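You operate a simulated robot arm through the tools that you are given. There is no shell and no other tool. Be economical: measure what you need, move in short steps, check, and stop when the job is done.

Carry out the task below with a simulated robot arm. There is one attempt and no reset: what you move stays moved.

TASK
Share out the rolls on the top below the glass cabinets. At the end: the purple hot roller from the top below the glass cabinets stands on top of the purple pack (marked "NETS"); the roll that says "5" from the top below the glass cabinets is on top of the green tub (marked "BANDS"); the roll that says "2" from the top below the glass cabinets is on top of the orange tub (marked "CLIPS"); the roll that says "9" from the top below the glass cabinets is on the white dish; whatever was shut is shut again. Leave all else as you found it, and nothing knocked over.

The check looks at the end state, three seconds after you hand in, the way a careful person would. Anything else that was tipped, shoved, dropped, spilled or broken makes it a failure.

THE ROBOT
A 7-joint arm with a two-finger parallel gripper, fixed in place. Base frame: the origin is at the foot of the arm, x ahead of it, y to its left, z up; the work surface is at about z = 820. Units: mm, rad, N and s.
With the tool pointing down near the work surface it reaches from about 300 to 700 mm from the base axis. Its first joint turns from -1.152 to 1.152 rad. Payload 1.57 kg.
The tool frame sits at the grasp point between the pads (the TCP): z along the fingers, y along the line on which they close. The tips reach 30 mm beyond it. Largest opening 110 mm; finger width 24, thickness 12; the body of the gripper, 48 by 112 mm, starts 78 mm behind the TCP.
Orientation is that of the tool frame in the base frame, as [roll, pitch, yaw] about the fixed x, y, z axes, in that order (R = Rz(yaw) Ry(pitch) Rx(roll)). With the fingers straight down and closing along the base's y, the tool's x points along the base's -x, its y along +y and its z along -z.

THE INTERFACE
- The arm moves only by the tool servo_tool. Its argument "series" is one flat list of numbers, 7 for each row, row after row: the shift along the base's x, y, z in units of 200 mm (1.0 is 200 mm), then the turn, a rotation vector about the base's x, y, z in units of 120 degrees (1.0 is 120 degrees), then the finger opening in mm, from 0 to 110. In form: [x, y, z, ax, ay, az, gripper, x, y, z, ax, ay, az, gripper, ...]. A call has 1 to 12 rows; each row is the pose to reach, as a shift and turn from the pose commanded when the call began. A call with a number of a shift or a turn outside -1 to 1 is refused whole. Each row takes 0.2 s and may step no farther than 50 mm and 0.15 rad from the row before; otherwise, or with a gripper value out of range, the whole call is refused. A pose out of reach is approached as far as the arm can. The call stops where the force on the tool passes 40 N (or 10 N more than at its start, if that is more) or the arm is blocked; 0.2 s more then pass. Each finger travels about 108 mm/s and halts on what it meets, pressing with about 27 N; the grip force reading is that of the motor and also rises with nothing between the fingers. The clock runs only during rows and for 0.2 s after the last one: add rows that repeat a pose to give the fingers time. It gives the time, the measured TCP pose, the force on the tool (base axes), the opening and the grip force at its end, in the units of the frame above (readings bear some noise).
- Cameras (640 x 400 px; columns grow to the right, rows downward): "scene" is fixed at [160.7, -379.9, 1418.4]; the picture's right is [0.87, -0.50, 0.00], its down [-0.25, -0.44, -0.87] and it looks along [0.43, 0.75, -0.50] (base axes); focal length 276 px, centre (320, 200). "wrist" rides on the gripper at [70, 16, -141] in the tool frame; the picture's right is [-0.23, 0.97, 0.00], its down [-0.85, -0.20, -0.48] and it looks along [-0.47, -0.11, 0.88] (tool axes); focal length 222 px, centre (320, 200).
- snapshot(camera): a new picture of that camera. The clock stands still meanwhile.
- probe_pixels(camera, pixels): for up to 12 pixels [column, row] of the newest picture of that camera ("zoom" is the newest enlarged one), the place [x, y, z] in the base frame of the surface seen there, good to about 3 mm, but the place of the scene camera against the robot may be out by one fixed shift of up to 12 mm in any direction. The clock stands still meanwhile.
- enlarge(camera, box): a new picture of the part [left, top, right, bottom] of that camera's present view, enlarged. The clock stands still meanwhile.
- hand_in(): hands the job in; it is judged then, once.

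Go step by step. Measure first, check grasps and placings, and put right what went wrong. The budget is 80 turns and 54 pictures, counting those below and the enlarged ones. Unless the task says otherwise, let go and move clear before handing in, and close with one line.

The tools are called after "Call:" as name(argument=value, ...) on one line, values as JSON. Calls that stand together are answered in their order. servo_tool: Moves the arm, as the interface text tells. Its arguments: {"type":"object","properties":{"series":{"type":"array"}},"required":["series"]} The other tools are called the same way: snapshot (camera) takes a picture; probe_pixels (camera, pixels) gives the place of the surface under pixels of a picture; enlarge (camera, box) takes an enlarged picture of a part of a camera's view; hand_in () hands the job in.

At the start:

```text
time: 0.0
tcp_pos: [362.7, 318.5, 1179.1]
orientation: [3.14, -0.001, -3.141]
force: [-0.6, 0.3, 0.0]
gripper_width: 109.9
gripper_force: 0.1
```

scene: 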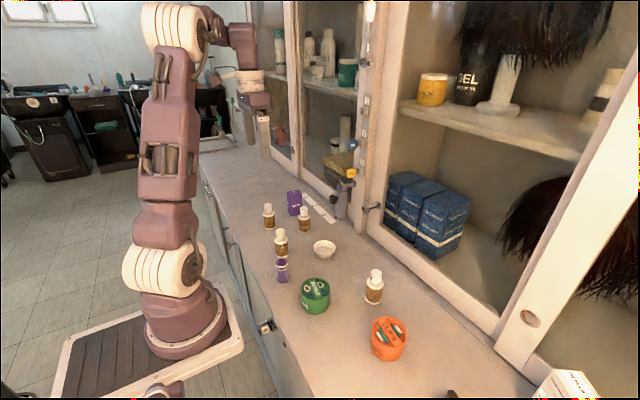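
wrist: 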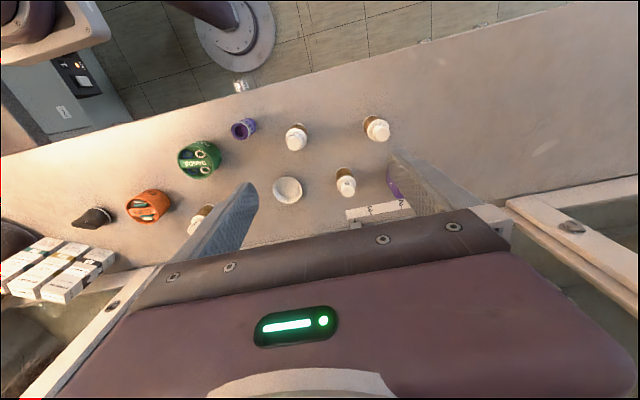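

The scene shows bottles around (268,215), (304,218), (280,243), (374,287), a purple roller (282,270), tubs and a dish. I'll enlarge that area first.

Call:
enlarge(camera="scene", box=[240, 180, 360, 255])

Call:
enlarge(camera="scene", box=[250, 240, 442, 360])

Call:
enlarge(camera="wrist", box=[80, 90, 420, 302])

```text
5.33 times, centred on (300, 218) of scene
```

zoom: 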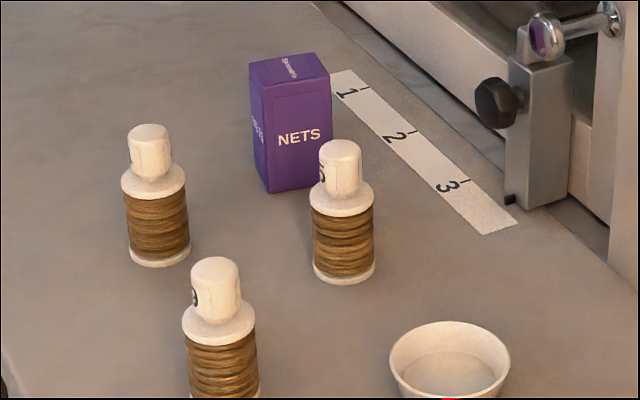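

```text
3.33 times, centred on (346, 300) of scene
```

zoom: 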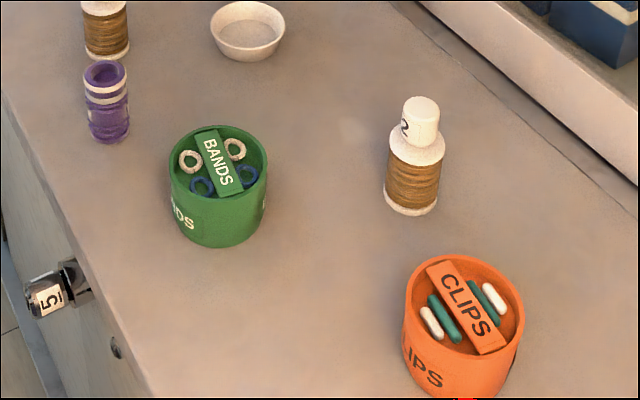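

```text
1.88 times, centred on (250, 196) of wrist
```

zoom: 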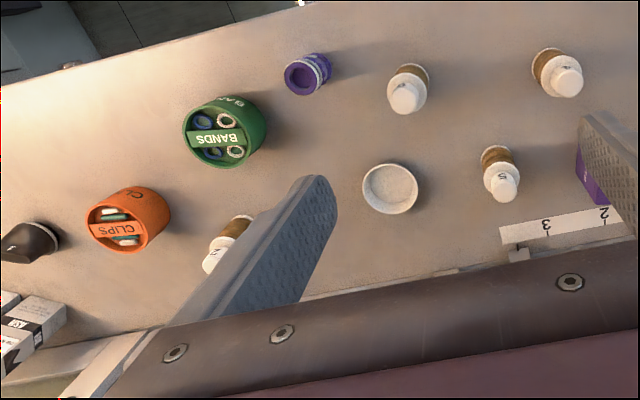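

The "5" spool stands by NETS and the "2" by CLIPS. The other two spools at (268,215) and (280,243) need reading, so I'll enlarge more and probe positions.

Call:
enlarge(camera="scene", box=[256, 198, 320, 238])

Call:
enlarge(camera="scene", box=[260, 222, 308, 252])

Call:
snapshot(camera="scene")

Call:
probe_pixels(camera="scene", pixels=[[268, 205], [304, 209], [280, 231], [375, 272], [282, 262], [324, 242], [316, 284], [388, 330], [294, 192], [268, 229], [324, 250], [340, 320]])

Call:
probe_pixels(camera="wrist", pixels=[[297, 143], [378, 130], [347, 189], [287, 190], [243, 128], [195, 160], [142, 206], [398, 190], [280, 160], [190, 225], [320, 120], [92, 218]])

```text
10.00 times, centred on (288, 218) of scene
```

zoom: 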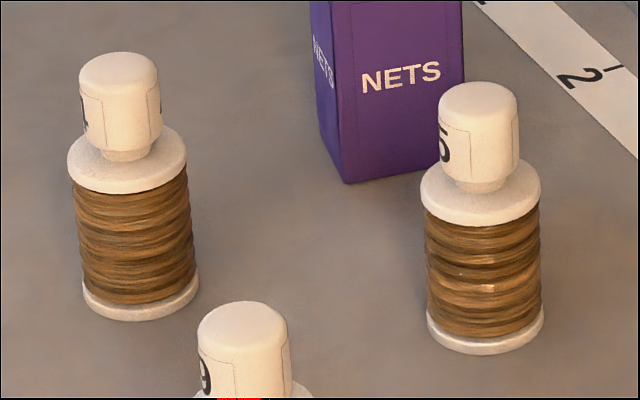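

```text
13.33 times, centred on (284, 237) of scene
```

zoom: 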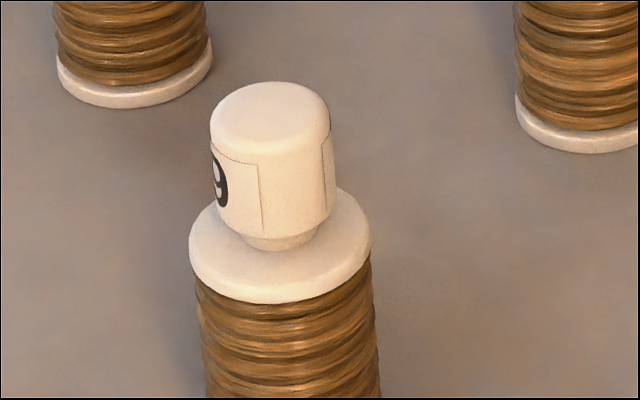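

```text
46 pictures are left
```

scene: 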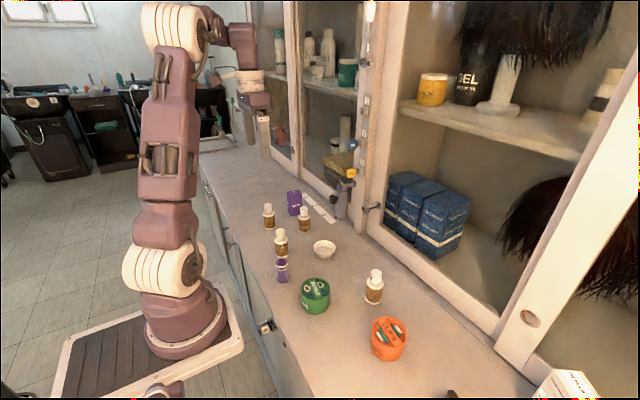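

```text
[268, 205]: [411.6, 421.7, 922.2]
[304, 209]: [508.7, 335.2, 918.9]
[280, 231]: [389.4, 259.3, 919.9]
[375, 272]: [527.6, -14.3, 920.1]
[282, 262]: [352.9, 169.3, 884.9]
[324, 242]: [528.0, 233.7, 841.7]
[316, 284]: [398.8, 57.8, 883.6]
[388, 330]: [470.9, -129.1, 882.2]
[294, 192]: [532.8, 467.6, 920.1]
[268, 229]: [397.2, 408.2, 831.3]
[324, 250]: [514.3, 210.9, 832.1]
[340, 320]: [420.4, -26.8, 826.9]
```

```text
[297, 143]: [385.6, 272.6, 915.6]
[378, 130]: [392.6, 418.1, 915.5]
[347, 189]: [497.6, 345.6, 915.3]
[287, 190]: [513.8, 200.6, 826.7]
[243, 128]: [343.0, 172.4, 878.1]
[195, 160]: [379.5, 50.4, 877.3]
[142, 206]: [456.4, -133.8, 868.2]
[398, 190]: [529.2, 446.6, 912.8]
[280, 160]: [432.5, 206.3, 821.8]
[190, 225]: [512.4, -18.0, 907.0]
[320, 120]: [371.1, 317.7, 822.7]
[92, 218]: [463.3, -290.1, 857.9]
```

The spool at (280,243) clearly reads "9", and the one at (268,215) is a distractor to leave alone. Scene readings sit about (+12, -8, +6) off the wrist readings. I'll move the camera over the tubs to measure their tops.

Call:
servo_tool(series=[0.06, -0.19, -0.05, 0, 0, 0, 110, 0.12, -0.38, -0.1, 0, 0, 0, 110, 0.18, -0.57, -0.15, 0, 0, 0, 110, 0.24, -0.76, -0.2, 0, 0, 0, 110, 0.3, -0.95, -0.25, 0, 0, 0, 110])

Call:
servo_tool(series=[0.06, -0.18, -0.05, 0, 0, 0, 110, 0.12, -0.36, -0.1, 0, 0, 0, 110, 0.18, -0.54, -0.15, 0, 0, 0, 110, 0.24, -0.72, -0.2, 0, 0, 0, 110, 0.3, -0.9, -0.25, 0, 0, 0, 110])

Call:
snapshot(camera="wrist")

```text
time: 1.2
tcp_pos: [422.8, 125.2, 1130.2]
orientation: [-3.141, -0.001, -3.14]
force: [0.4, -0.7, -0.2]
gripper_width: 110.0
gripper_force: 0.1
```

```text
time: 2.4
tcp_pos: [481.3, -51.2, 1079.3]
orientation: [-3.141, -0.001, -3.141]
force: [0.7, -0.2, 0.6]
gripper_width: 110.1
gripper_force: 0.1
```

```text
45 pictures are left
```

wrist: 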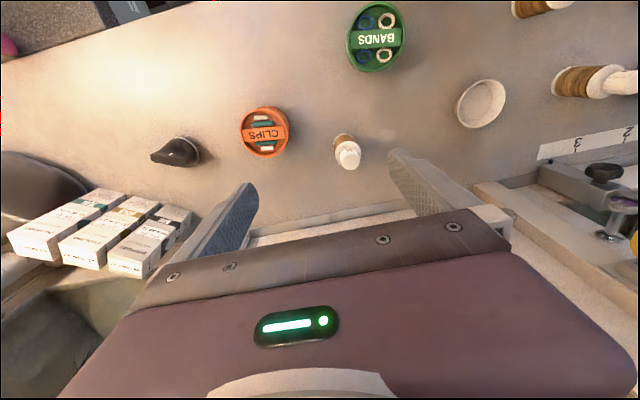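

Both tub tops are now visible at (375,38) and (264,132). I'll enlarge and probe the rims, inner floors and label bars.

Call:
enlarge(camera="wrist", box=[216, 0, 416, 125])

Call:
enlarge(camera="wrist", box=[230, 95, 374, 185])

```text
3.20 times, centred on (316, 62) of wrist
```

zoom: 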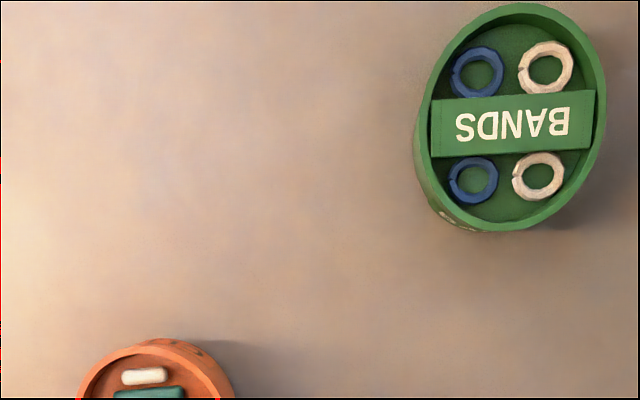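

```text
4.44 times, centred on (302, 140) of wrist
```

zoom: 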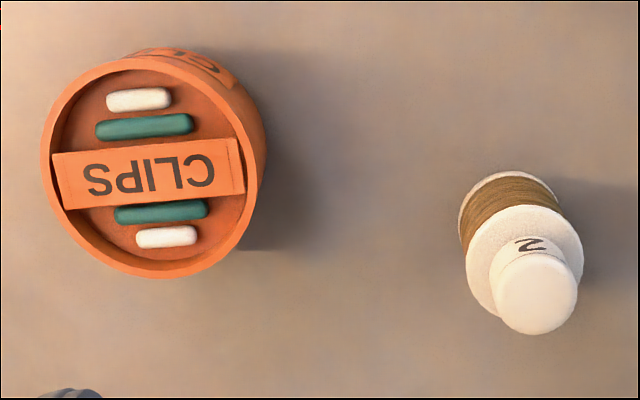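

Call:
probe_pixels(camera="zoom", pixels=[[45, 160], [255, 170], [145, 60], [150, 273], [150, 175], [90, 115], [185, 225], [140, 98], [150, 125], [540, 295], [480, 290], [580, 265]])

Call:
probe_pixels(camera="wrist", pixels=[[348, 38], [403, 33], [378, 3], [372, 70], [375, 41], [376, 25], [375, 57], [364, 22], [387, 20], [385, 55], [480, 100], [495, 82]])

```text
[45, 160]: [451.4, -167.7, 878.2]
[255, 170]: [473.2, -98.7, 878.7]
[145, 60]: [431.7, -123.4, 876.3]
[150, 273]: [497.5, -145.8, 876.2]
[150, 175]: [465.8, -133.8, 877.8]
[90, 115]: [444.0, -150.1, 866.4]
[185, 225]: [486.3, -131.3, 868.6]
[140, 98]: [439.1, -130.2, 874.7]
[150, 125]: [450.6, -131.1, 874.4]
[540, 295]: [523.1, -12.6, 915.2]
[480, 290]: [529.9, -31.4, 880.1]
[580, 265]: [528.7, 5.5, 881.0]
```

```text
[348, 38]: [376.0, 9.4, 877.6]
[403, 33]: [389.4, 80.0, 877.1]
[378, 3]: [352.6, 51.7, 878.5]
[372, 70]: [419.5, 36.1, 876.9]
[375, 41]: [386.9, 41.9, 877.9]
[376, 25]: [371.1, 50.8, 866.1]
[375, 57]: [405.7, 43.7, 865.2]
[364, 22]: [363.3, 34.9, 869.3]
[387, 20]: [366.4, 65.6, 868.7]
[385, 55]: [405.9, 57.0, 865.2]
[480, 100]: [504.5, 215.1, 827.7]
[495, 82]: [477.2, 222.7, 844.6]
```

Both label bars are level with the rim (z≈878): BANDS centre ≈(386,43.5), CLIPS centre ≈(464.5,-134). Roll "2" is at ≈(523,-13) with its top at 915. I'll move above it, then check before going down.

Call:
servo_tool(series=[0.07, 0.065, -0.17, 0, 0, 0, 110, 0.14, 0.13, -0.34, 0, 0, 0, 110, 0.205, 0.19, -0.5, 0, 0, 0, 110])

Call:
snapshot(camera="wrist")

```text
time: 3.2
tcp_pos: [524.9, -11.6, 980.4]
orientation: [-3.141, -0.001, 3.142]
force: [0.4, 0.1, -1.0]
gripper_width: 109.8
gripper_force: 0.0
```

```text
42 pictures are left
```

wrist: 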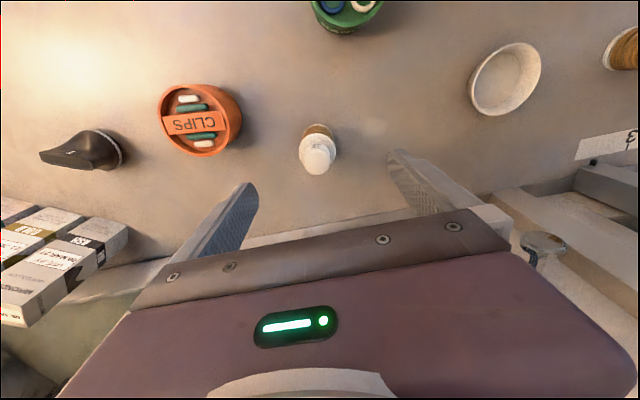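

The roll sits between the fingers at (317,155). I'll probe it again, together with the dish.

Call:
probe_pixels(camera="wrist", pixels=[[317, 160], [301, 152], [337, 145], [505, 85], [472, 90], [538, 68], [518, 44], [492, 113], [485, 88], [522, 70], [512, 62], [498, 103]])

```text
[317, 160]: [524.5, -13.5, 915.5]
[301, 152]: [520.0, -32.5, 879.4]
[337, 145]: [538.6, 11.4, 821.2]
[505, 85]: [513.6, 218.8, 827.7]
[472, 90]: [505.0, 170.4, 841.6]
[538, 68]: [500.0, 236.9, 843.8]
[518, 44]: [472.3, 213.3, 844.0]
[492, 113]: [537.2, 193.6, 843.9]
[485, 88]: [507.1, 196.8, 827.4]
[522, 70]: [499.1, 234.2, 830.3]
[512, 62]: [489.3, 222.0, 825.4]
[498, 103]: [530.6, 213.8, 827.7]
```

The roll is at (524,-13.5), aligned with the TCP. The dish centre is ≈(504.5,203.5) with its floor at 827. Now I'll descend to z≈868 and close.

Call:
servo_tool(series=[0, -0.005, -0.19, 0, 0, 0, 110, 0, -0.01, -0.38, 0, 0, 0, 110, 0, -0.01, -0.56, 0, 0, 0, 110, 0, -0.01, -0.56, 0, 0, 0, 80, 0, -0.01, -0.56, 0, 0, 0, 60, 0, -0.01, -0.56, 0, 0, 0, 45, 0, -0.01, -0.56, 0, 0, 0, 30, 0, -0.01, -0.56, 0, 0, 0, 20, 0, -0.01, -0.56, 0, 0, 0, 20])

Call:
snapshot(camera="wrist")

```text
time: 5.2
tcp_pos: [523.2, -14.6, 870.5]
orientation: [-3.141, 0.0, 3.141]
force: [-0.1, 0.0, -0.2]
gripper_width: 40.5
gripper_force: 26.9
```

```text
41 pictures are left
```

wrist: 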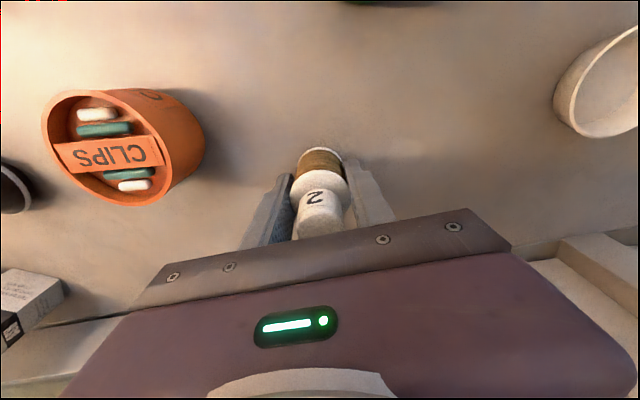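

Roll "2" is gripped at 40.5 mm, with its base about 49.5 mm below the TCP. I'll lift 100 mm and carry it over CLIPS.

Call:
servo_tool(series=[0, 0, 0.2, 0, 0, 0, 20, 0, 0, 0.4, 0, 0, 0, 20, 0, 0, 0.5, 0, 0, 0, 20, -0.1, -0.2, 0.5, 0, 0, 0, 20, -0.2, -0.4, 0.5, 0, 0, 0, 20, -0.29, -0.597, 0.5, 0, 0, 0, 20, -0.29, -0.597, 0.5, 0, 0, 0, 20])

Call:
snapshot(camera="wrist")

Call:
enlarge(camera="scene", box=[300, 240, 460, 340])

```text
time: 6.8
tcp_pos: [464.8, -136.5, 965.6]
orientation: [-3.141, 0.0, 3.141]
force: [0.1, 0.2, -0.4]
gripper_width: 40.4
gripper_force: 27.3
```

```text
40 pictures are left
```

wrist: 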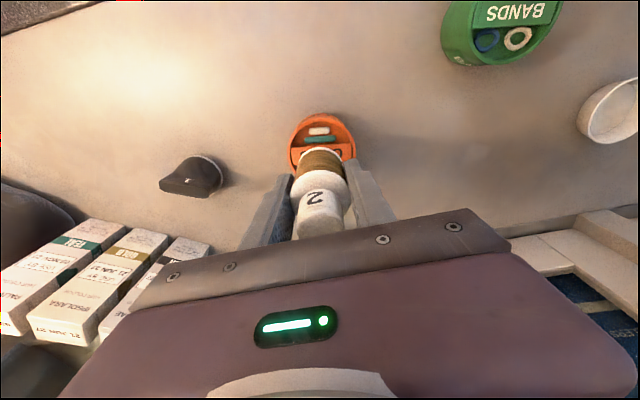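

```text
4.00 times, centred on (380, 290) of scene
```

zoom: 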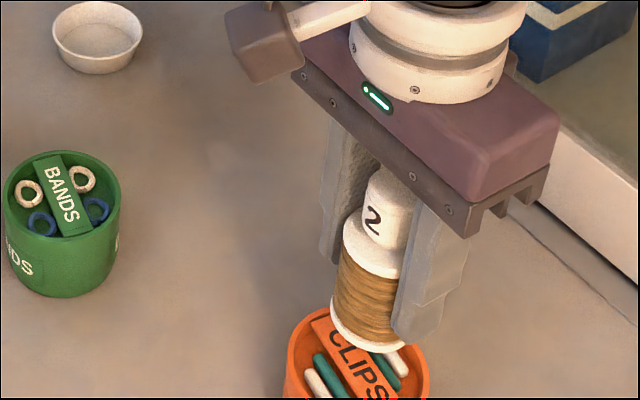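

The roll hangs straight over CLIPS. I'll lower about 41 mm and read the force.

Call:
servo_tool(series=[0, 0.003, -0.1, 0, 0, 0, 20, 0, 0.003, -0.18, 0, 0, 0, 20, 0, 0.003, -0.2, 0, 0, 0, 20, 0, 0.003, -0.205, 0, 0, 0, 20])

Call:
enlarge(camera="scene", box=[330, 270, 450, 370])

Call:
snapshot(camera="wrist")

```text
time: 7.8
tcp_pos: [465.3, -134.0, 926.0]
orientation: [3.141, -0.001, 3.141]
force: [-0.5, 0.6, -0.3]
gripper_width: 40.6
gripper_force: 26.9
```

```text
4.00 times, centred on (390, 320) of scene
```

zoom: 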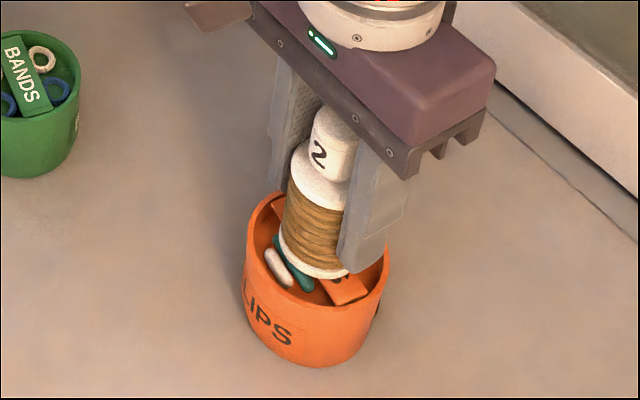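

```text
37 pictures are left
```

wrist: 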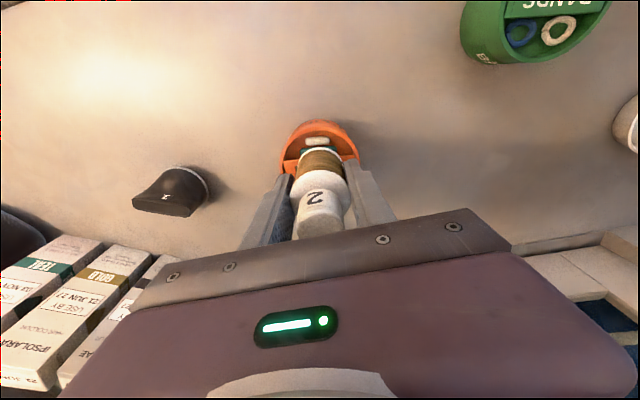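

There's no contact force yet. I'll lower in ~1 mm calls.

Call:
servo_tool(series=[0, 0, -0.006, 0, 0, 0, 20])

Call:
servo_tool(series=[0, 0, -0.006, 0, 0, 0, 20])

Call:
servo_tool(series=[0, 0, -0.005, 0, 0, 0, 20])

```text
time: 8.2
tcp_pos: [464.3, -134.7, 924.8]
orientation: [3.141, 0.0, 3.141]
force: [-1.3, 0.1, -0.1]
gripper_width: 40.8
gripper_force: 26.9
```

```text
time: 8.6
tcp_pos: [464.9, -133.9, 925.5]
orientation: [-3.141, 0.002, -3.141]
force: [-2.4, 0.1, 16.9]
gripper_width: 40.3
gripper_force: 27.6
```

```text
time: 9.0
tcp_pos: [465.1, -133.7, 924.5]
orientation: [-3.14, 0.002, 3.14]
force: [0.1, -4.2, 18.6]
gripper_width: 40.7
gripper_force: 27.0
```

Contact reached (about 17–19 N). I'll ease up about 1.5 mm, open and rise clear.

Call:
servo_tool(series=[0, 0, 0.007, 0, 0, 0, 20, 0, 0, 0.007, 0, 0, 0, 46, 0, 0, 0.007, 0, 0, 0, 60, 0, 0, 0.007, 0, 0, 0, 90, 0, 0, 0.007, 0, 0, 0, 90, 0, 0, 0.2, 0, 0, 0, 90, 0, 0, 0.4, 0, 0, 0, 110, 0, 0, 0.6, 0, 0, 0, 110])

Call:
snapshot(camera="wrist")

Call:
enlarge(camera="scene", box=[330, 270, 450, 370])

```text
time: 10.8
tcp_pos: [468.6, -133.5, 1045.0]
orientation: [3.141, 0.001, -3.141]
force: [-1.1, -0.7, -0.2]
gripper_width: 109.8
gripper_force: 0.0
```

```text
36 pictures are left
```

wrist: 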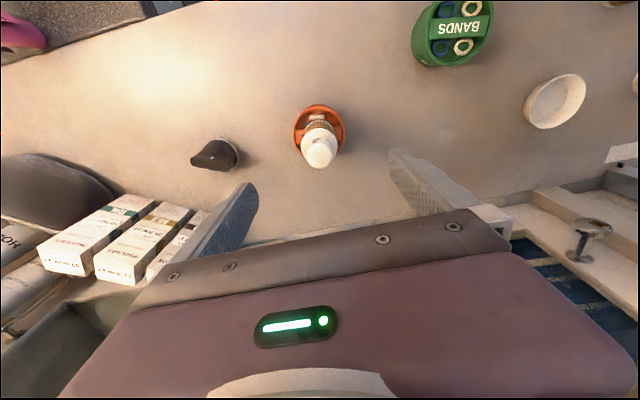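

```text
4.00 times, centred on (390, 320) of scene
```

zoom: 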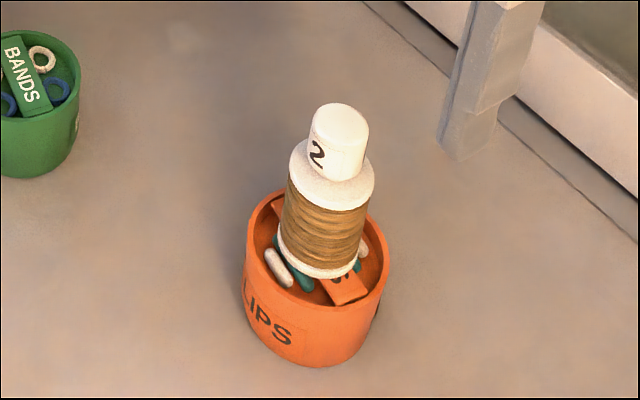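

Roll "2" stands upright on CLIPS. Next I'll travel to roll "5" near (497,345) at the same height.

Call:
servo_tool(series=[0.04, 0.24, 0, 0, 0, 0, 90, 0.08, 0.48, 0, 0, 0, 0, 80, 0.12, 0.72, 0, 0, 0, 0, 80, 0.16, 0.96, 0, 0, 0, 0, 80])

Call:
servo_tool(series=[0, 0.24, 0, 0, 0, 0, 80, 0, 0.48, 0, 0, 0, 0, 80, 0, 0.72, 0, 0, 0, 0, 80, 0, 0.96, 0, 0, 0, 0, 80])

Call:
servo_tool(series=[0, 0.24, 0, 0, 0, 0, 80, 0, 0.48, 0, 0, 0, 0, 80, 0, 0.48, 0, 0, 0, 0, 80])

Call:
snapshot(camera="wrist")

```text
time: 11.8
tcp_pos: [498.8, 58.1, 1048.2]
orientation: [3.141, -0.001, 3.14]
force: [0.4, 0.6, 0.4]
gripper_width: 79.8
gripper_force: 0.1
```

```text
time: 12.8
tcp_pos: [496.8, 250.9, 1047.9]
orientation: [3.141, 0.001, 3.138]
force: [-0.1, -1.2, -0.1]
gripper_width: 79.6
gripper_force: 0.1
```

```text
time: 13.6
tcp_pos: [497.0, 346.0, 1045.3]
orientation: [-3.14, -0.001, -3.141]
force: [-0.3, 0.3, -0.4]
gripper_width: 79.9
gripper_force: 0.0
```

```text
34 pictures are left
```

wrist: 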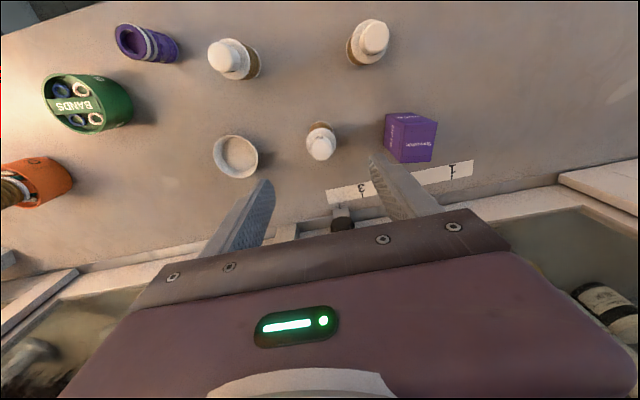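

Roll "5" is at (320,145) and NETS at (408,138). I'll probe both, and the purple roller and "9" as well.

Call:
probe_pixels(camera="wrist", pixels=[[320, 149], [307, 140], [337, 133], [417, 148], [402, 143], [436, 127], [431, 160], [227, 60], [133, 42], [150, 42], [238, 155], [385, 125]])

Call:
enlarge(camera="wrist", box=[290, 90, 450, 190])

Call:
enlarge(camera="wrist", box=[100, 0, 292, 120])

```text
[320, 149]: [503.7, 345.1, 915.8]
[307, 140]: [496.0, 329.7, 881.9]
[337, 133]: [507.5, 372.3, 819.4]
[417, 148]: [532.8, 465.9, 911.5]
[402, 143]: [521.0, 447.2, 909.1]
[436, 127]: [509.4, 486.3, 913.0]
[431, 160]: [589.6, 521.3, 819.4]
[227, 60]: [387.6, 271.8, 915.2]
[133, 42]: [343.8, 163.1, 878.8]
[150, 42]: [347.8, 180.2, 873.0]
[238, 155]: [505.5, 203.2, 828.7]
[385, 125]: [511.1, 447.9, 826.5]
```

```text
4.00 times, centred on (370, 140) of wrist
```

zoom: 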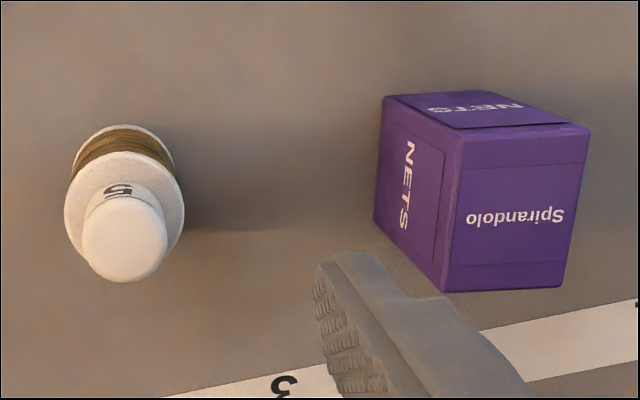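

```text
3.33 times, centred on (196, 60) of wrist
```

zoom: 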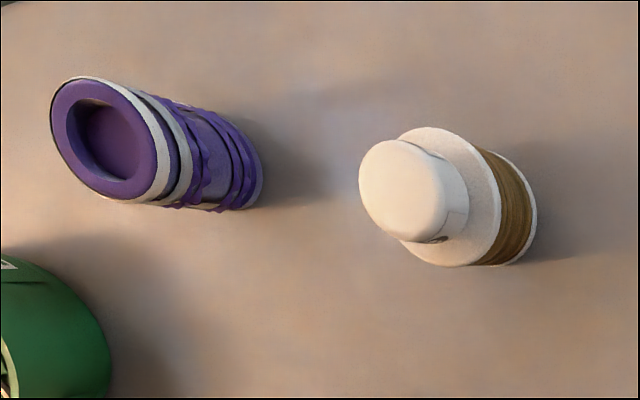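

Roll "5" is at (504,345.5) and the fingers clear NETS with the 80 mm opening. Now I'll descend and grip.

Call:
servo_tool(series=[0.03, 0, -0.22, 0, 0, 0, 80, 0.03, 0, -0.44, 0, 0, 0, 80, 0.03, 0, -0.66, 0, 0, 0, 80, 0.03, 0, -0.87, 0, 0, 0, 80, 0.03, 0, -0.87, 0, 0, 0, 60, 0.03, 0, -0.87, 0, 0, 0, 45, 0.03, 0, -0.87, 0, 0, 0, 30, 0.03, 0, -0.87, 0, 0, 0, 20, 0.03, 0, -0.87, 0, 0, 0, 20])

Call:
snapshot(camera="wrist")

```text
time: 15.6
tcp_pos: [506.0, 344.0, 870.8]
orientation: [-3.141, 0.0, 3.141]
force: [-0.1, -0.4, -0.2]
gripper_width: 40.5
gripper_force: 27.3
```

```text
31 pictures are left
```

wrist: 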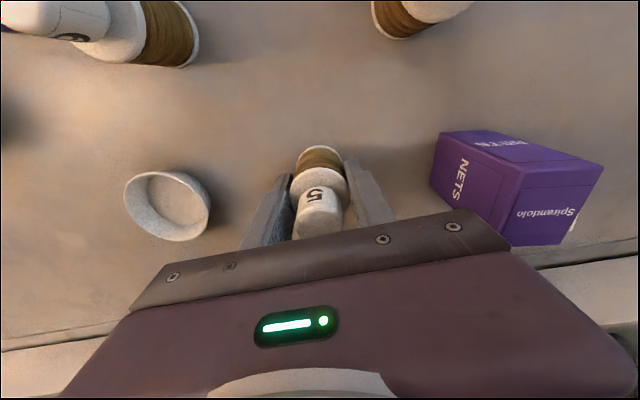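

Roll "5" is gripped at 40.5 mm. I'll lift 140 mm and carry it over BANDS.

Call:
servo_tool(series=[0, 0, 0.23, 0, 0, 0, 20, 0, 0, 0.46, 0, 0, 0, 20, 0, 0, 0.7, 0, 0, 0, 20, -0.075, -0.188, 0.7, 0, 0, 0, 20, -0.15, -0.376, 0.7, 0, 0, 0, 20, -0.225, -0.564, 0.7, 0, 0, 0, 20, -0.3, -0.75, 0.7, 0, 0, 0, 20])

Call:
servo_tool(series=[-0.073, -0.19, 0, 0, 0, 0, 20, -0.145, -0.38, 0, 0, 0, 0, 20, -0.22, -0.57, 0, 0, 0, 0, 20, -0.29, -0.76, 0, 0, 0, 0, 20, -0.29, -0.76, -0.2, 0, 0, 0, 20, -0.29, -0.76, -0.2, 0, 0, 0, 20])

Call:
snapshot(camera="wrist")

Call:
enlarge(camera="scene", box=[250, 230, 410, 330])

```text
time: 17.2
tcp_pos: [444.0, 199.8, 1009.3]
orientation: [3.141, -0.001, -3.141]
force: [0.0, -0.3, -1.0]
gripper_width: 40.6
gripper_force: 27.5
```

```text
time: 18.6
tcp_pos: [386.4, 44.1, 968.4]
orientation: [-3.14, 0.0, 3.141]
force: [0.1, -0.9, -1.8]
gripper_width: 40.2
gripper_force: 26.8
```

```text
30 pictures are left
```

wrist: 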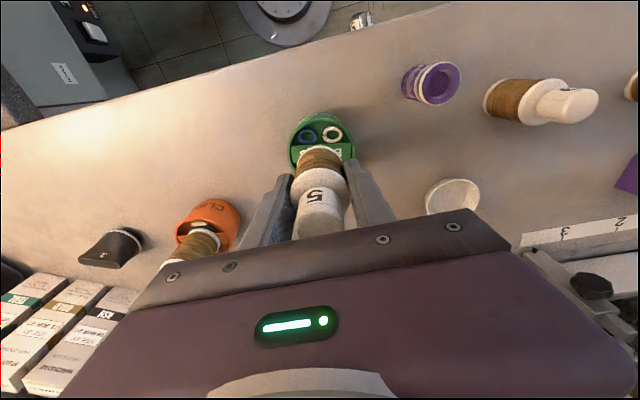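

```text
4.00 times, centred on (330, 280) of scene
```

zoom: 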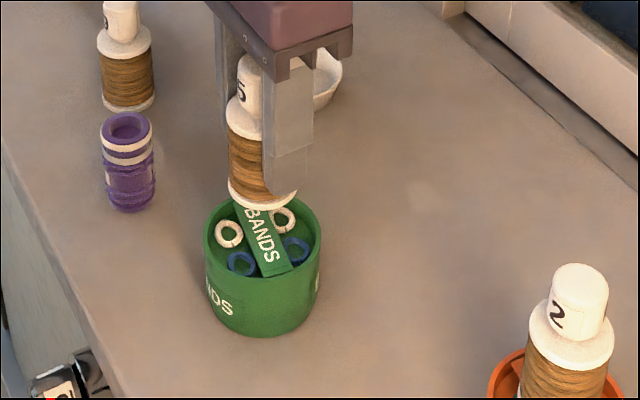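

Roll "5" is over BANDS at (386.4,44.1). I'll lower to near contact, then take fine steps.

Call:
servo_tool(series=[0, 0, -0.1, 0, 0, 0, 20, 0, 0, -0.19, 0, 0, 0, 20, 0, 0, -0.2, 0, 0, 0, 20])

Call:
servo_tool(series=[0, 0, -0.006, 0, 0, 0, 20])

Call:
servo_tool(series=[0, 0, -0.006, 0, 0, 0, 20])

```text
time: 19.4
tcp_pos: [386.3, 45.2, 928.1]
orientation: [3.142, 0.0, -3.141]
force: [0.5, 1.0, -1.7]
gripper_width: 40.4
gripper_force: 27.2
```

```text
time: 19.8
tcp_pos: [387.4, 45.7, 927.5]
orientation: [3.141, -0.001, -3.14]
force: [0.1, -0.6, 0.1]
gripper_width: 40.3
gripper_force: 26.2
```

```text
time: 20.2
tcp_pos: [386.6, 43.6, 925.8]
orientation: [-3.141, -0.001, 3.139]
force: [-0.5, -0.4, 1.9]
gripper_width: 40.3
gripper_force: 26.9
```

Call:
servo_tool(series=[0, 0, -0.005, 0, 0, 0, 20])

Call:
enlarge(camera="scene", box=[270, 240, 366, 320])

```text
time: 20.6
tcp_pos: [386.5, 43.0, 925.1]
orientation: [3.141, 0.001, 3.14]
force: [0.6, -1.2, 18.3]
gripper_width: 40.5
gripper_force: 26.9
```

```text
5.00 times, centred on (318, 280) of scene
```

zoom: 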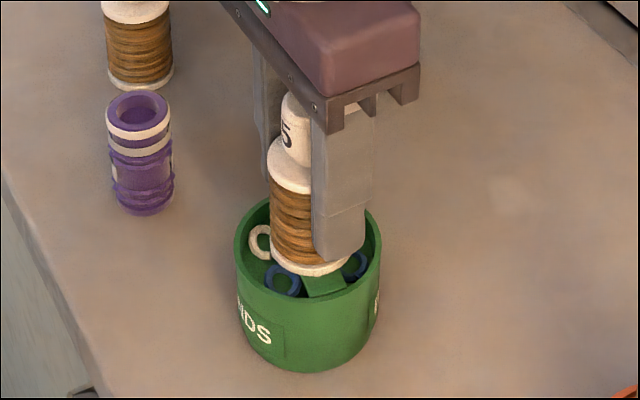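

Contact (18 N). I'll ease up, release, rise, and check.

Call:
servo_tool(series=[0, 0, 0.005, 0, 0, 0, 20, 0, 0, 0.005, 0, 0, 0, 46, 0, 0, 0.005, 0, 0, 0, 60, 0, 0, 0.005, 0, 0, 0, 90, 0, 0, 0.005, 0, 0, 0, 90, 0, 0, 0.2, 0, 0, 0, 90, 0, 0, 0.4, 0, 0, 0, 90, 0, 0, 0.6, 0, 0, 0, 90])

Call:
servo_tool(series=[0, 0.23, 0, 0, 0, 0, 80, 0, 0.46, 0, 0, 0, 0, 80, 0, 0.69, 0, 0, 0, 0, 80, 0.01, 0.92, 0, 0, 0, 0, 80])

Call:
servo_tool(series=[0, 0.11, 0, 0, 0, 0, 80, 0, 0.22, 0, 0, 0, 0, 80, 0, 0.22, 0, 0, 0, 0, 80])

Call:
snapshot(camera="wrist")

Call:
snapshot(camera="scene")

```text
time: 22.4
tcp_pos: [383.6, 44.0, 1048.9]
orientation: [3.141, -0.001, 3.141]
force: [-0.1, -0.7, 0.5]
gripper_width: 90.2
gripper_force: 0.1
```

```text
time: 23.4
tcp_pos: [386.4, 226.3, 1047.9]
orientation: [-3.141, 0.001, 3.139]
force: [1.4, -0.2, -0.4]
gripper_width: 80.0
gripper_force: 0.1
```

```text
time: 24.2
tcp_pos: [389.4, 271.5, 1046.9]
orientation: [-3.141, 0.001, -3.14]
force: [0.3, 0.4, 0.4]
gripper_width: 79.9
gripper_force: 0.0
```

```text
27 pictures are left
```

wrist: 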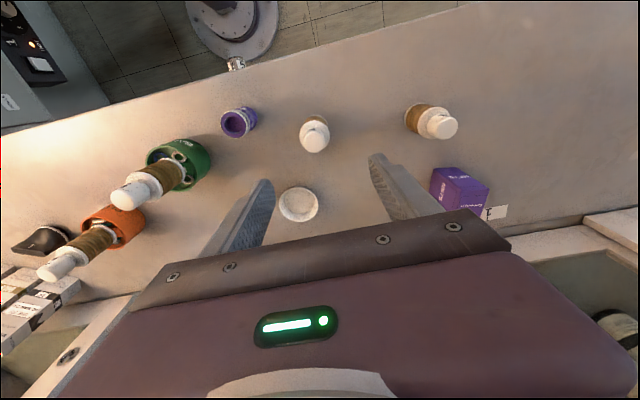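

```text
26 pictures are left
```

scene: 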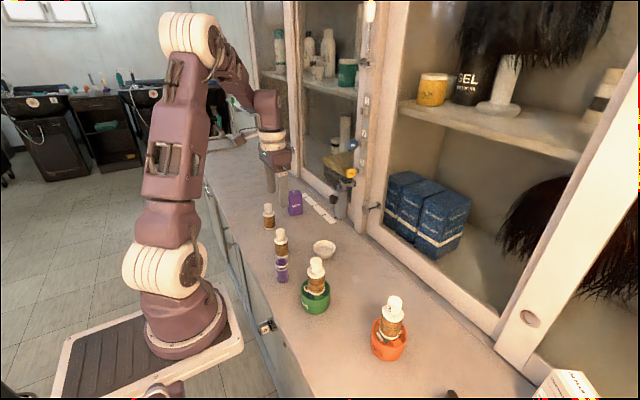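

Both rolls stand on their tubs. I'll probe roll "9" at (315,141), and NETS.

Call:
probe_pixels(camera="wrist", pixels=[[315, 141], [301, 132], [328, 125], [232, 123], [472, 197], [460, 187], [299, 204]])

```text
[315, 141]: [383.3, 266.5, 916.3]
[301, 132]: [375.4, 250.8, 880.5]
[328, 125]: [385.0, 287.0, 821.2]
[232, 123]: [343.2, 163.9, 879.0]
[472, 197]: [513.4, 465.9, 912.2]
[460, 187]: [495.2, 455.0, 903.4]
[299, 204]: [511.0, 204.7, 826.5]
```

The estimates of the cap centre differ by about 5 mm, so I'll enlarge to find it.

Call:
enlarge(camera="wrist", box=[275, 95, 355, 170])

```text
5.33 times, centred on (315, 132) of wrist
```

zoom: 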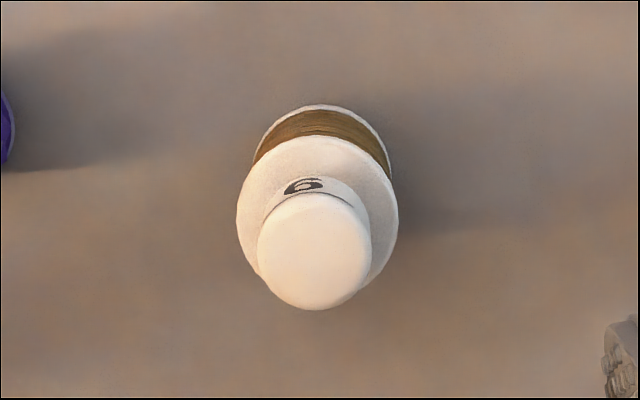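

Call:
probe_pixels(camera="zoom", pixels=[[314, 255], [264, 250], [366, 250], [314, 210], [314, 302], [240, 215], [396, 215], [318, 142]])

```text
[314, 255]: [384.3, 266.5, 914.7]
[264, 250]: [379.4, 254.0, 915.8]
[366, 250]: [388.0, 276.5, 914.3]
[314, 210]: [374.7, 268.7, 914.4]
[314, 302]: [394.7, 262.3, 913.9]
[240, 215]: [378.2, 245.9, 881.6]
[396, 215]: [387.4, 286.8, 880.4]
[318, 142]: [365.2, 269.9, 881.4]
```

The true centre is ≈(384,266). I'll descend there and grip a bit higher (z≈880) so the fingertips clear the dish rim.

Call:
servo_tool(series=[-0.018, -0.0275, -0.22, 0, 0, 0, 80, -0.018, -0.0275, -0.44, 0, 0, 0, 80, -0.018, -0.0275, -0.65, 0, 0, 0, 80, -0.018, -0.0275, -0.835, 0, 0, 0, 80, -0.018, -0.0275, -0.835, 0, 0, 0, 60, -0.018, -0.0275, -0.835, 0, 0, 0, 45, -0.018, -0.0275, -0.835, 0, 0, 0, 30, -0.018, -0.0275, -0.835, 0, 0, 0, 20, -0.018, -0.0275, -0.835, 0, 0, 0, 20])

Call:
snapshot(camera="wrist")

```text
time: 26.2
tcp_pos: [385.5, 266.6, 882.6]
orientation: [-3.141, 0.0, 3.142]
force: [0.3, -0.3, 1.1]
gripper_width: 40.0
gripper_force: 27.1
```

```text
24 pictures are left
```

wrist: 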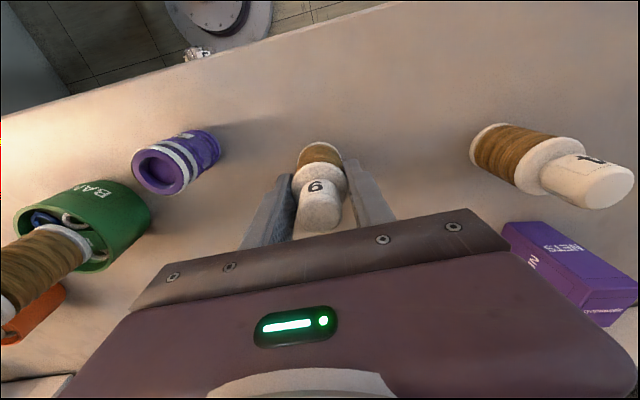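

Gripped at 40.0 mm (the other spool's label isn't a 9). I'll lift and carry "9" over the dish centre.

Call:
servo_tool(series=[0, 0, 0.2, 0, 0, 0, 20, 0, 0, 0.4, 0, 0, 0, 20, 0.15, -0.08, 0.4, 0, 0, 0, 20, 0.3, -0.16, 0.4, 0, 0, 0, 20, 0.45, -0.24, 0.4, 0, 0, 0, 20, 0.597, -0.315, 0.4, 0, 0, 0, 20, 0.597, -0.315, 0.2, 0, 0, 0, 20, 0.597, -0.315, 0.2, 0, 0, 0, 20])

Call:
snapshot(camera="wrist")

Call:
enlarge(camera="scene", box=[270, 190, 366, 270])

```text
time: 28.0
tcp_pos: [504.2, 204.5, 919.7]
orientation: [-3.141, -0.001, 3.14]
force: [0.1, 0.3, -1.3]
gripper_width: 39.9
gripper_force: 26.7
```

```text
23 pictures are left
```

wrist: 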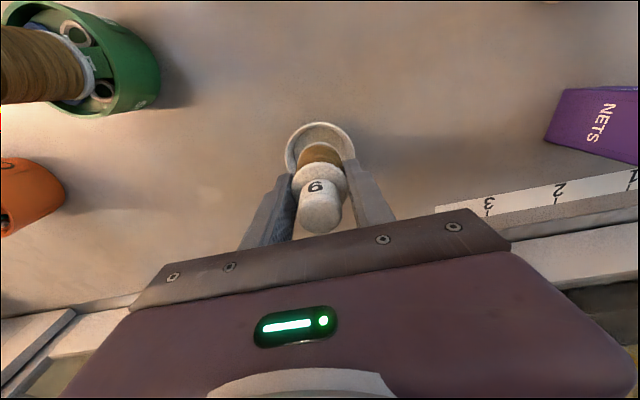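

```text
5.00 times, centred on (318, 230) of scene
```

zoom: 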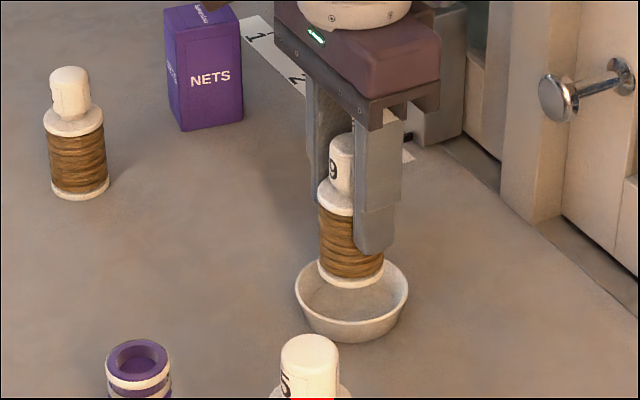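

Well centred over the dish. I'll lower 29 mm, then take fine steps to contact.

Call:
servo_tool(series=[0, 0, -0.08, 0, 0, 0, 20, 0, 0, -0.135, 0, 0, 0, 20, 0, 0, -0.145, 0, 0, 0, 20])

Call:
servo_tool(series=[0, 0, -0.006, 0, 0, 0, 20])

Call:
servo_tool(series=[0, 0, -0.006, 0, 0, 0, 20])

```text
time: 28.8
tcp_pos: [504.3, 203.5, 890.3]
orientation: [3.141, 0.001, 3.141]
force: [0.6, 0.3, -0.6]
gripper_width: 40.1
gripper_force: 26.9
```

```text
time: 29.2
tcp_pos: [504.3, 204.0, 888.8]
orientation: [-3.141, -0.002, -3.141]
force: [0.0, -0.8, -0.8]
gripper_width: 40.0
gripper_force: 26.9
```

```text
time: 29.6
tcp_pos: [503.6, 203.1, 887.9]
orientation: [-3.141, -0.001, 3.141]
force: [0.3, -1.1, -1.0]
gripper_width: 39.8
gripper_force: 26.5
```

Call:
servo_tool(series=[0, 0, -0.006, 0, 0, 0, 20])

Call:
enlarge(camera="scene", box=[290, 210, 366, 270])

```text
time: 30.0
tcp_pos: [504.5, 203.6, 887.5]
orientation: [-3.141, 0.0, 3.141]
force: [-0.4, 0.0, 2.5]
gripper_width: 40.1
gripper_force: 26.8
```

```text
6.67 times, centred on (328, 240) of scene
```

zoom: 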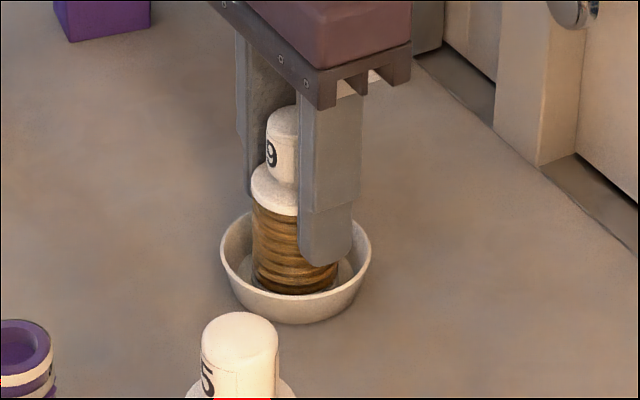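

Light contact (2.5 N) with "9" on the dish floor. I'll release, rise, then move towards the purple roller.

Call:
servo_tool(series=[0, 0, 0, 0, 0, 0, 46, 0, 0, 0, 0, 0, 0, 60, 0, 0, 0, 0, 0, 0, 80, 0, 0, 0, 0, 0, 0, 80, 0, 0, 0.2, 0, 0, 0, 80, 0, 0, 0.4, 0, 0, 0, 80, 0, 0, 0.6, 0, 0, 0, 80, 0, 0, 0.75, 0, 0, 0, 80])

Call:
servo_tool(series=[-0.2, -0.04, 0, 0, 0, 0, 80, -0.4, -0.08, 0, 0, 0, 0, 80, -0.6, -0.12, 0, 0, 0, 0, 80, -0.78, -0.18, 0, 0, 0, 0, 80, -0.78, -0.18, 0, 0, 0, 0, 80])

Call:
snapshot(camera="wrist")

Call:
enlarge(camera="scene", box=[250, 190, 366, 290])

```text
time: 31.8
tcp_pos: [503.1, 202.5, 1035.7]
orientation: [-3.141, 0.0, 3.141]
force: [0.5, 0.7, 0.3]
gripper_width: 79.9
gripper_force: 0.2
```

```text
time: 33.0
tcp_pos: [351.7, 167.7, 1038.8]
orientation: [3.141, -0.001, -3.141]
force: [1.4, -0.2, 0.0]
gripper_width: 80.0
gripper_force: 0.1
```

```text
20 pictures are left
```

wrist: 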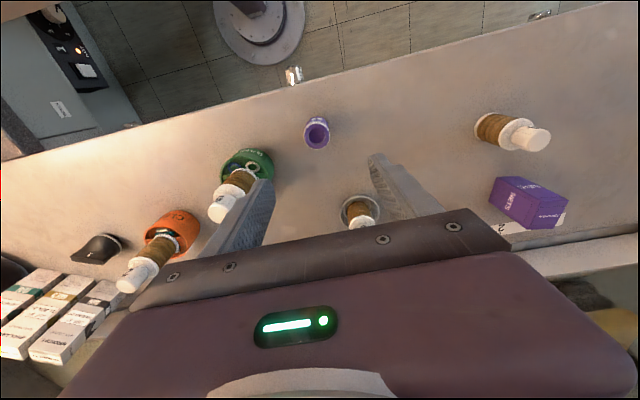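

```text
4.00 times, centred on (308, 240) of scene
```

zoom: 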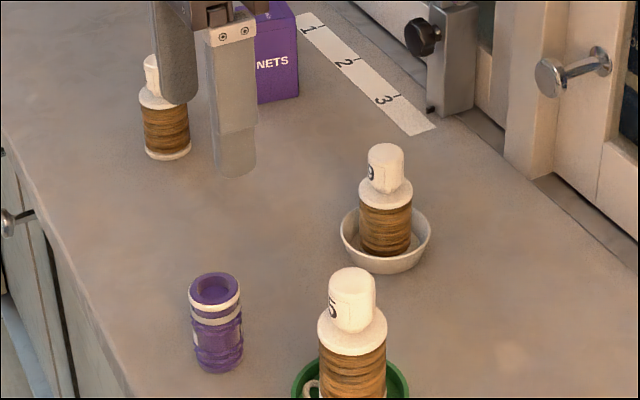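

"9" stands upright in the dish. Next I'll measure the purple roller at (316,132).

Call:
enlarge(camera="wrist", box=[276, 107, 356, 157])

Call:
probe_pixels(camera="wrist", pixels=[[540, 214], [528, 212], [556, 213], [545, 205], [535, 222], [317, 134], [305, 133], [329, 131], [317, 145], [316, 122]])

```text
8.00 times, centred on (316, 132) of wrist
```

zoom: 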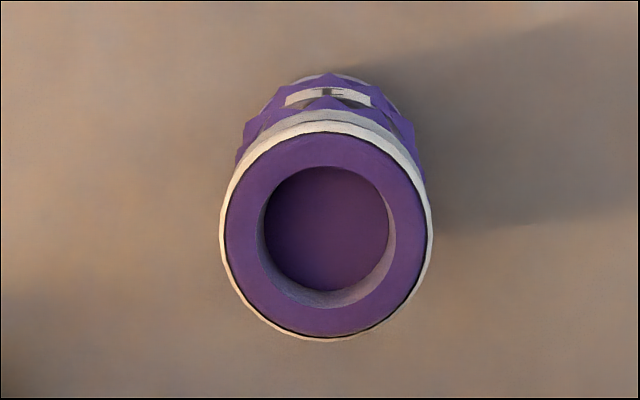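

```text
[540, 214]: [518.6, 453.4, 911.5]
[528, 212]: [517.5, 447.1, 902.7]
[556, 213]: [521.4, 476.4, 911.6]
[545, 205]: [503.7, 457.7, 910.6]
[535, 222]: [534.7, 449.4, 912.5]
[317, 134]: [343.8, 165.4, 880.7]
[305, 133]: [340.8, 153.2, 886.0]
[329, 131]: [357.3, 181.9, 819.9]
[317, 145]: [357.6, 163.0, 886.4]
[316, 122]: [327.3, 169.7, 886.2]
```

The roller is at (342.5,166.5) with its top at 886. I'll descend and grip at z≈868.

Call:
servo_tool(series=[-0.036, -0.006, -0.22, 0, 0, 0, 80, -0.036, -0.006, -0.44, 0, 0, 0, 80, -0.036, -0.006, -0.65, 0, 0, 0, 80, -0.036, -0.006, -0.85, 0, 0, 0, 80, -0.036, -0.006, -0.85, 0, 0, 0, 60, -0.036, -0.006, -0.85, 0, 0, 0, 45, -0.036, -0.006, -0.85, 0, 0, 0, 30, -0.036, -0.006, -0.85, 0, 0, 0, 22, -0.036, -0.006, -0.85, 0, 0, 0, 16, -0.036, -0.006, -0.85, 0, 0, 0, 16])

Call:
snapshot(camera="wrist")

```text
time: 35.2
tcp_pos: [343.0, 165.4, 866.7]
orientation: [-3.141, -0.001, 3.141]
force: [-0.9, 0.6, -0.6]
gripper_width: 32.6
gripper_force: 27.1
```

```text
17 pictures are left
```

wrist: 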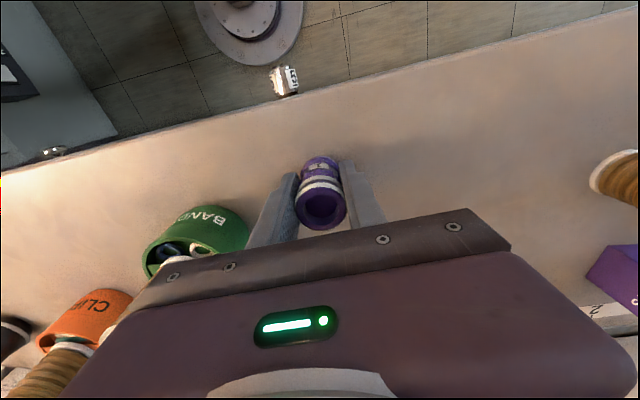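

Roller gripped at 32.6 mm. I'll lift it and carry it near NETS for a closer measurement.

Call:
servo_tool(series=[0, 0, 0.23, 0, 0, 0, 16, 0, 0, 0.46, 0, 0, 0, 16, 0, 0, 0.69, 0, 0, 0, 16, 0, 0, 0.9, 0, 0, 0, 16, 0.11, 0.18, 0.9, 0, 0, 0, 16, 0.22, 0.36, 0.9, 0, 0, 0, 16, 0.33, 0.54, 0.9, 0, 0, 0, 16, 0.44, 0.72, 0.9, 0, 0, 0, 16])

Call:
servo_tool(series=[0.14, 0.14, 0, 0, 0, 0, 16, 0.28, 0.28, 0, 0, 0, 0, 16, 0.44, 0.44, 0, 0, 0, 0, 16, 0.44, 0.44, 0, 0, 0, 0, 16])

Call:
enlarge(camera="wrist", box=[280, 90, 440, 190])

```text
time: 37.0
tcp_pos: [428.1, 306.7, 1046.9]
orientation: [-3.14, 0.0, 3.139]
force: [0.0, -0.5, 0.0]
gripper_width: 32.0
gripper_force: 27.0
```

```text
time: 38.0
tcp_pos: [504.1, 394.2, 1046.7]
orientation: [-3.126, -0.002, -3.107]
force: [0.2, 0.0, -0.3]
gripper_width: 31.7
gripper_force: 26.7
out of reach, approached as far as the arm can: row 3
```

```text
4.00 times, centred on (360, 140) of wrist
```

zoom: 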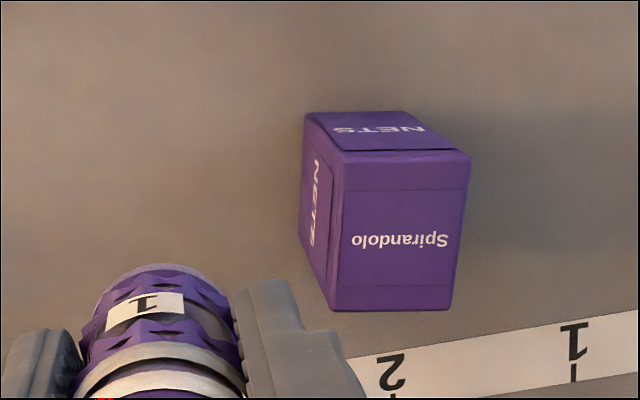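

The arm hit its reach limit here (z≈1047, radius 640), and NETS lies farther out. I'll measure NETS, then likely set the roller down and regrip it with the fingers tilted outward to gain reach.

Call:
probe_pixels(camera="zoom", pixels=[[400, 230], [346, 230], [456, 230], [405, 165], [390, 300], [350, 165], [460, 165], [340, 300], [443, 300], [309, 180], [330, 250]])

```text
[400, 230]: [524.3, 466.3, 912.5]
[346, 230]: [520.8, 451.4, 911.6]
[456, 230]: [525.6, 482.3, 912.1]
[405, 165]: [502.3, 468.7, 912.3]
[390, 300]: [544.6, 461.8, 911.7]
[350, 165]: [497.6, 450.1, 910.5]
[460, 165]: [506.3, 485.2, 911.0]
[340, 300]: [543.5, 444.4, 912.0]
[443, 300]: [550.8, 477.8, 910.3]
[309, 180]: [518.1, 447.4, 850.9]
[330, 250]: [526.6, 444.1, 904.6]
```

NETS's top is ≈49 × 37 mm, centred ≈(524,465), z 912: radius 700, so a tilt is needed. I'll move back to a free spot near (440,310) to set the roller down.

Call:
servo_tool(series=[-0.13, -0.14, 0, 0, 0, 0, 16, -0.26, -0.28, 0, 0, 0, 0, 16, -0.38, -0.42, 0, 0, 0, 0, 16, -0.38, -0.42, 0, 0, 0, 0, 16])

Call:
snapshot(camera="wrist")

```text
time: 39.0
tcp_pos: [440.2, 313.3, 1046.2]
orientation: [3.14, 0.0, 3.14]
force: [-0.2, 0.1, -0.3]
gripper_width: 32.0
gripper_force: 27.1
```

```text
15 pictures are left
```

wrist: 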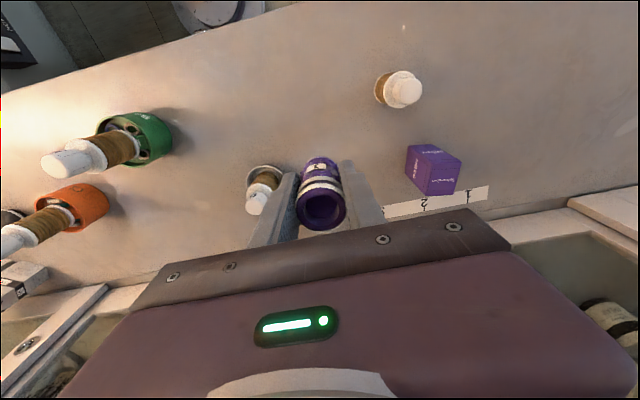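

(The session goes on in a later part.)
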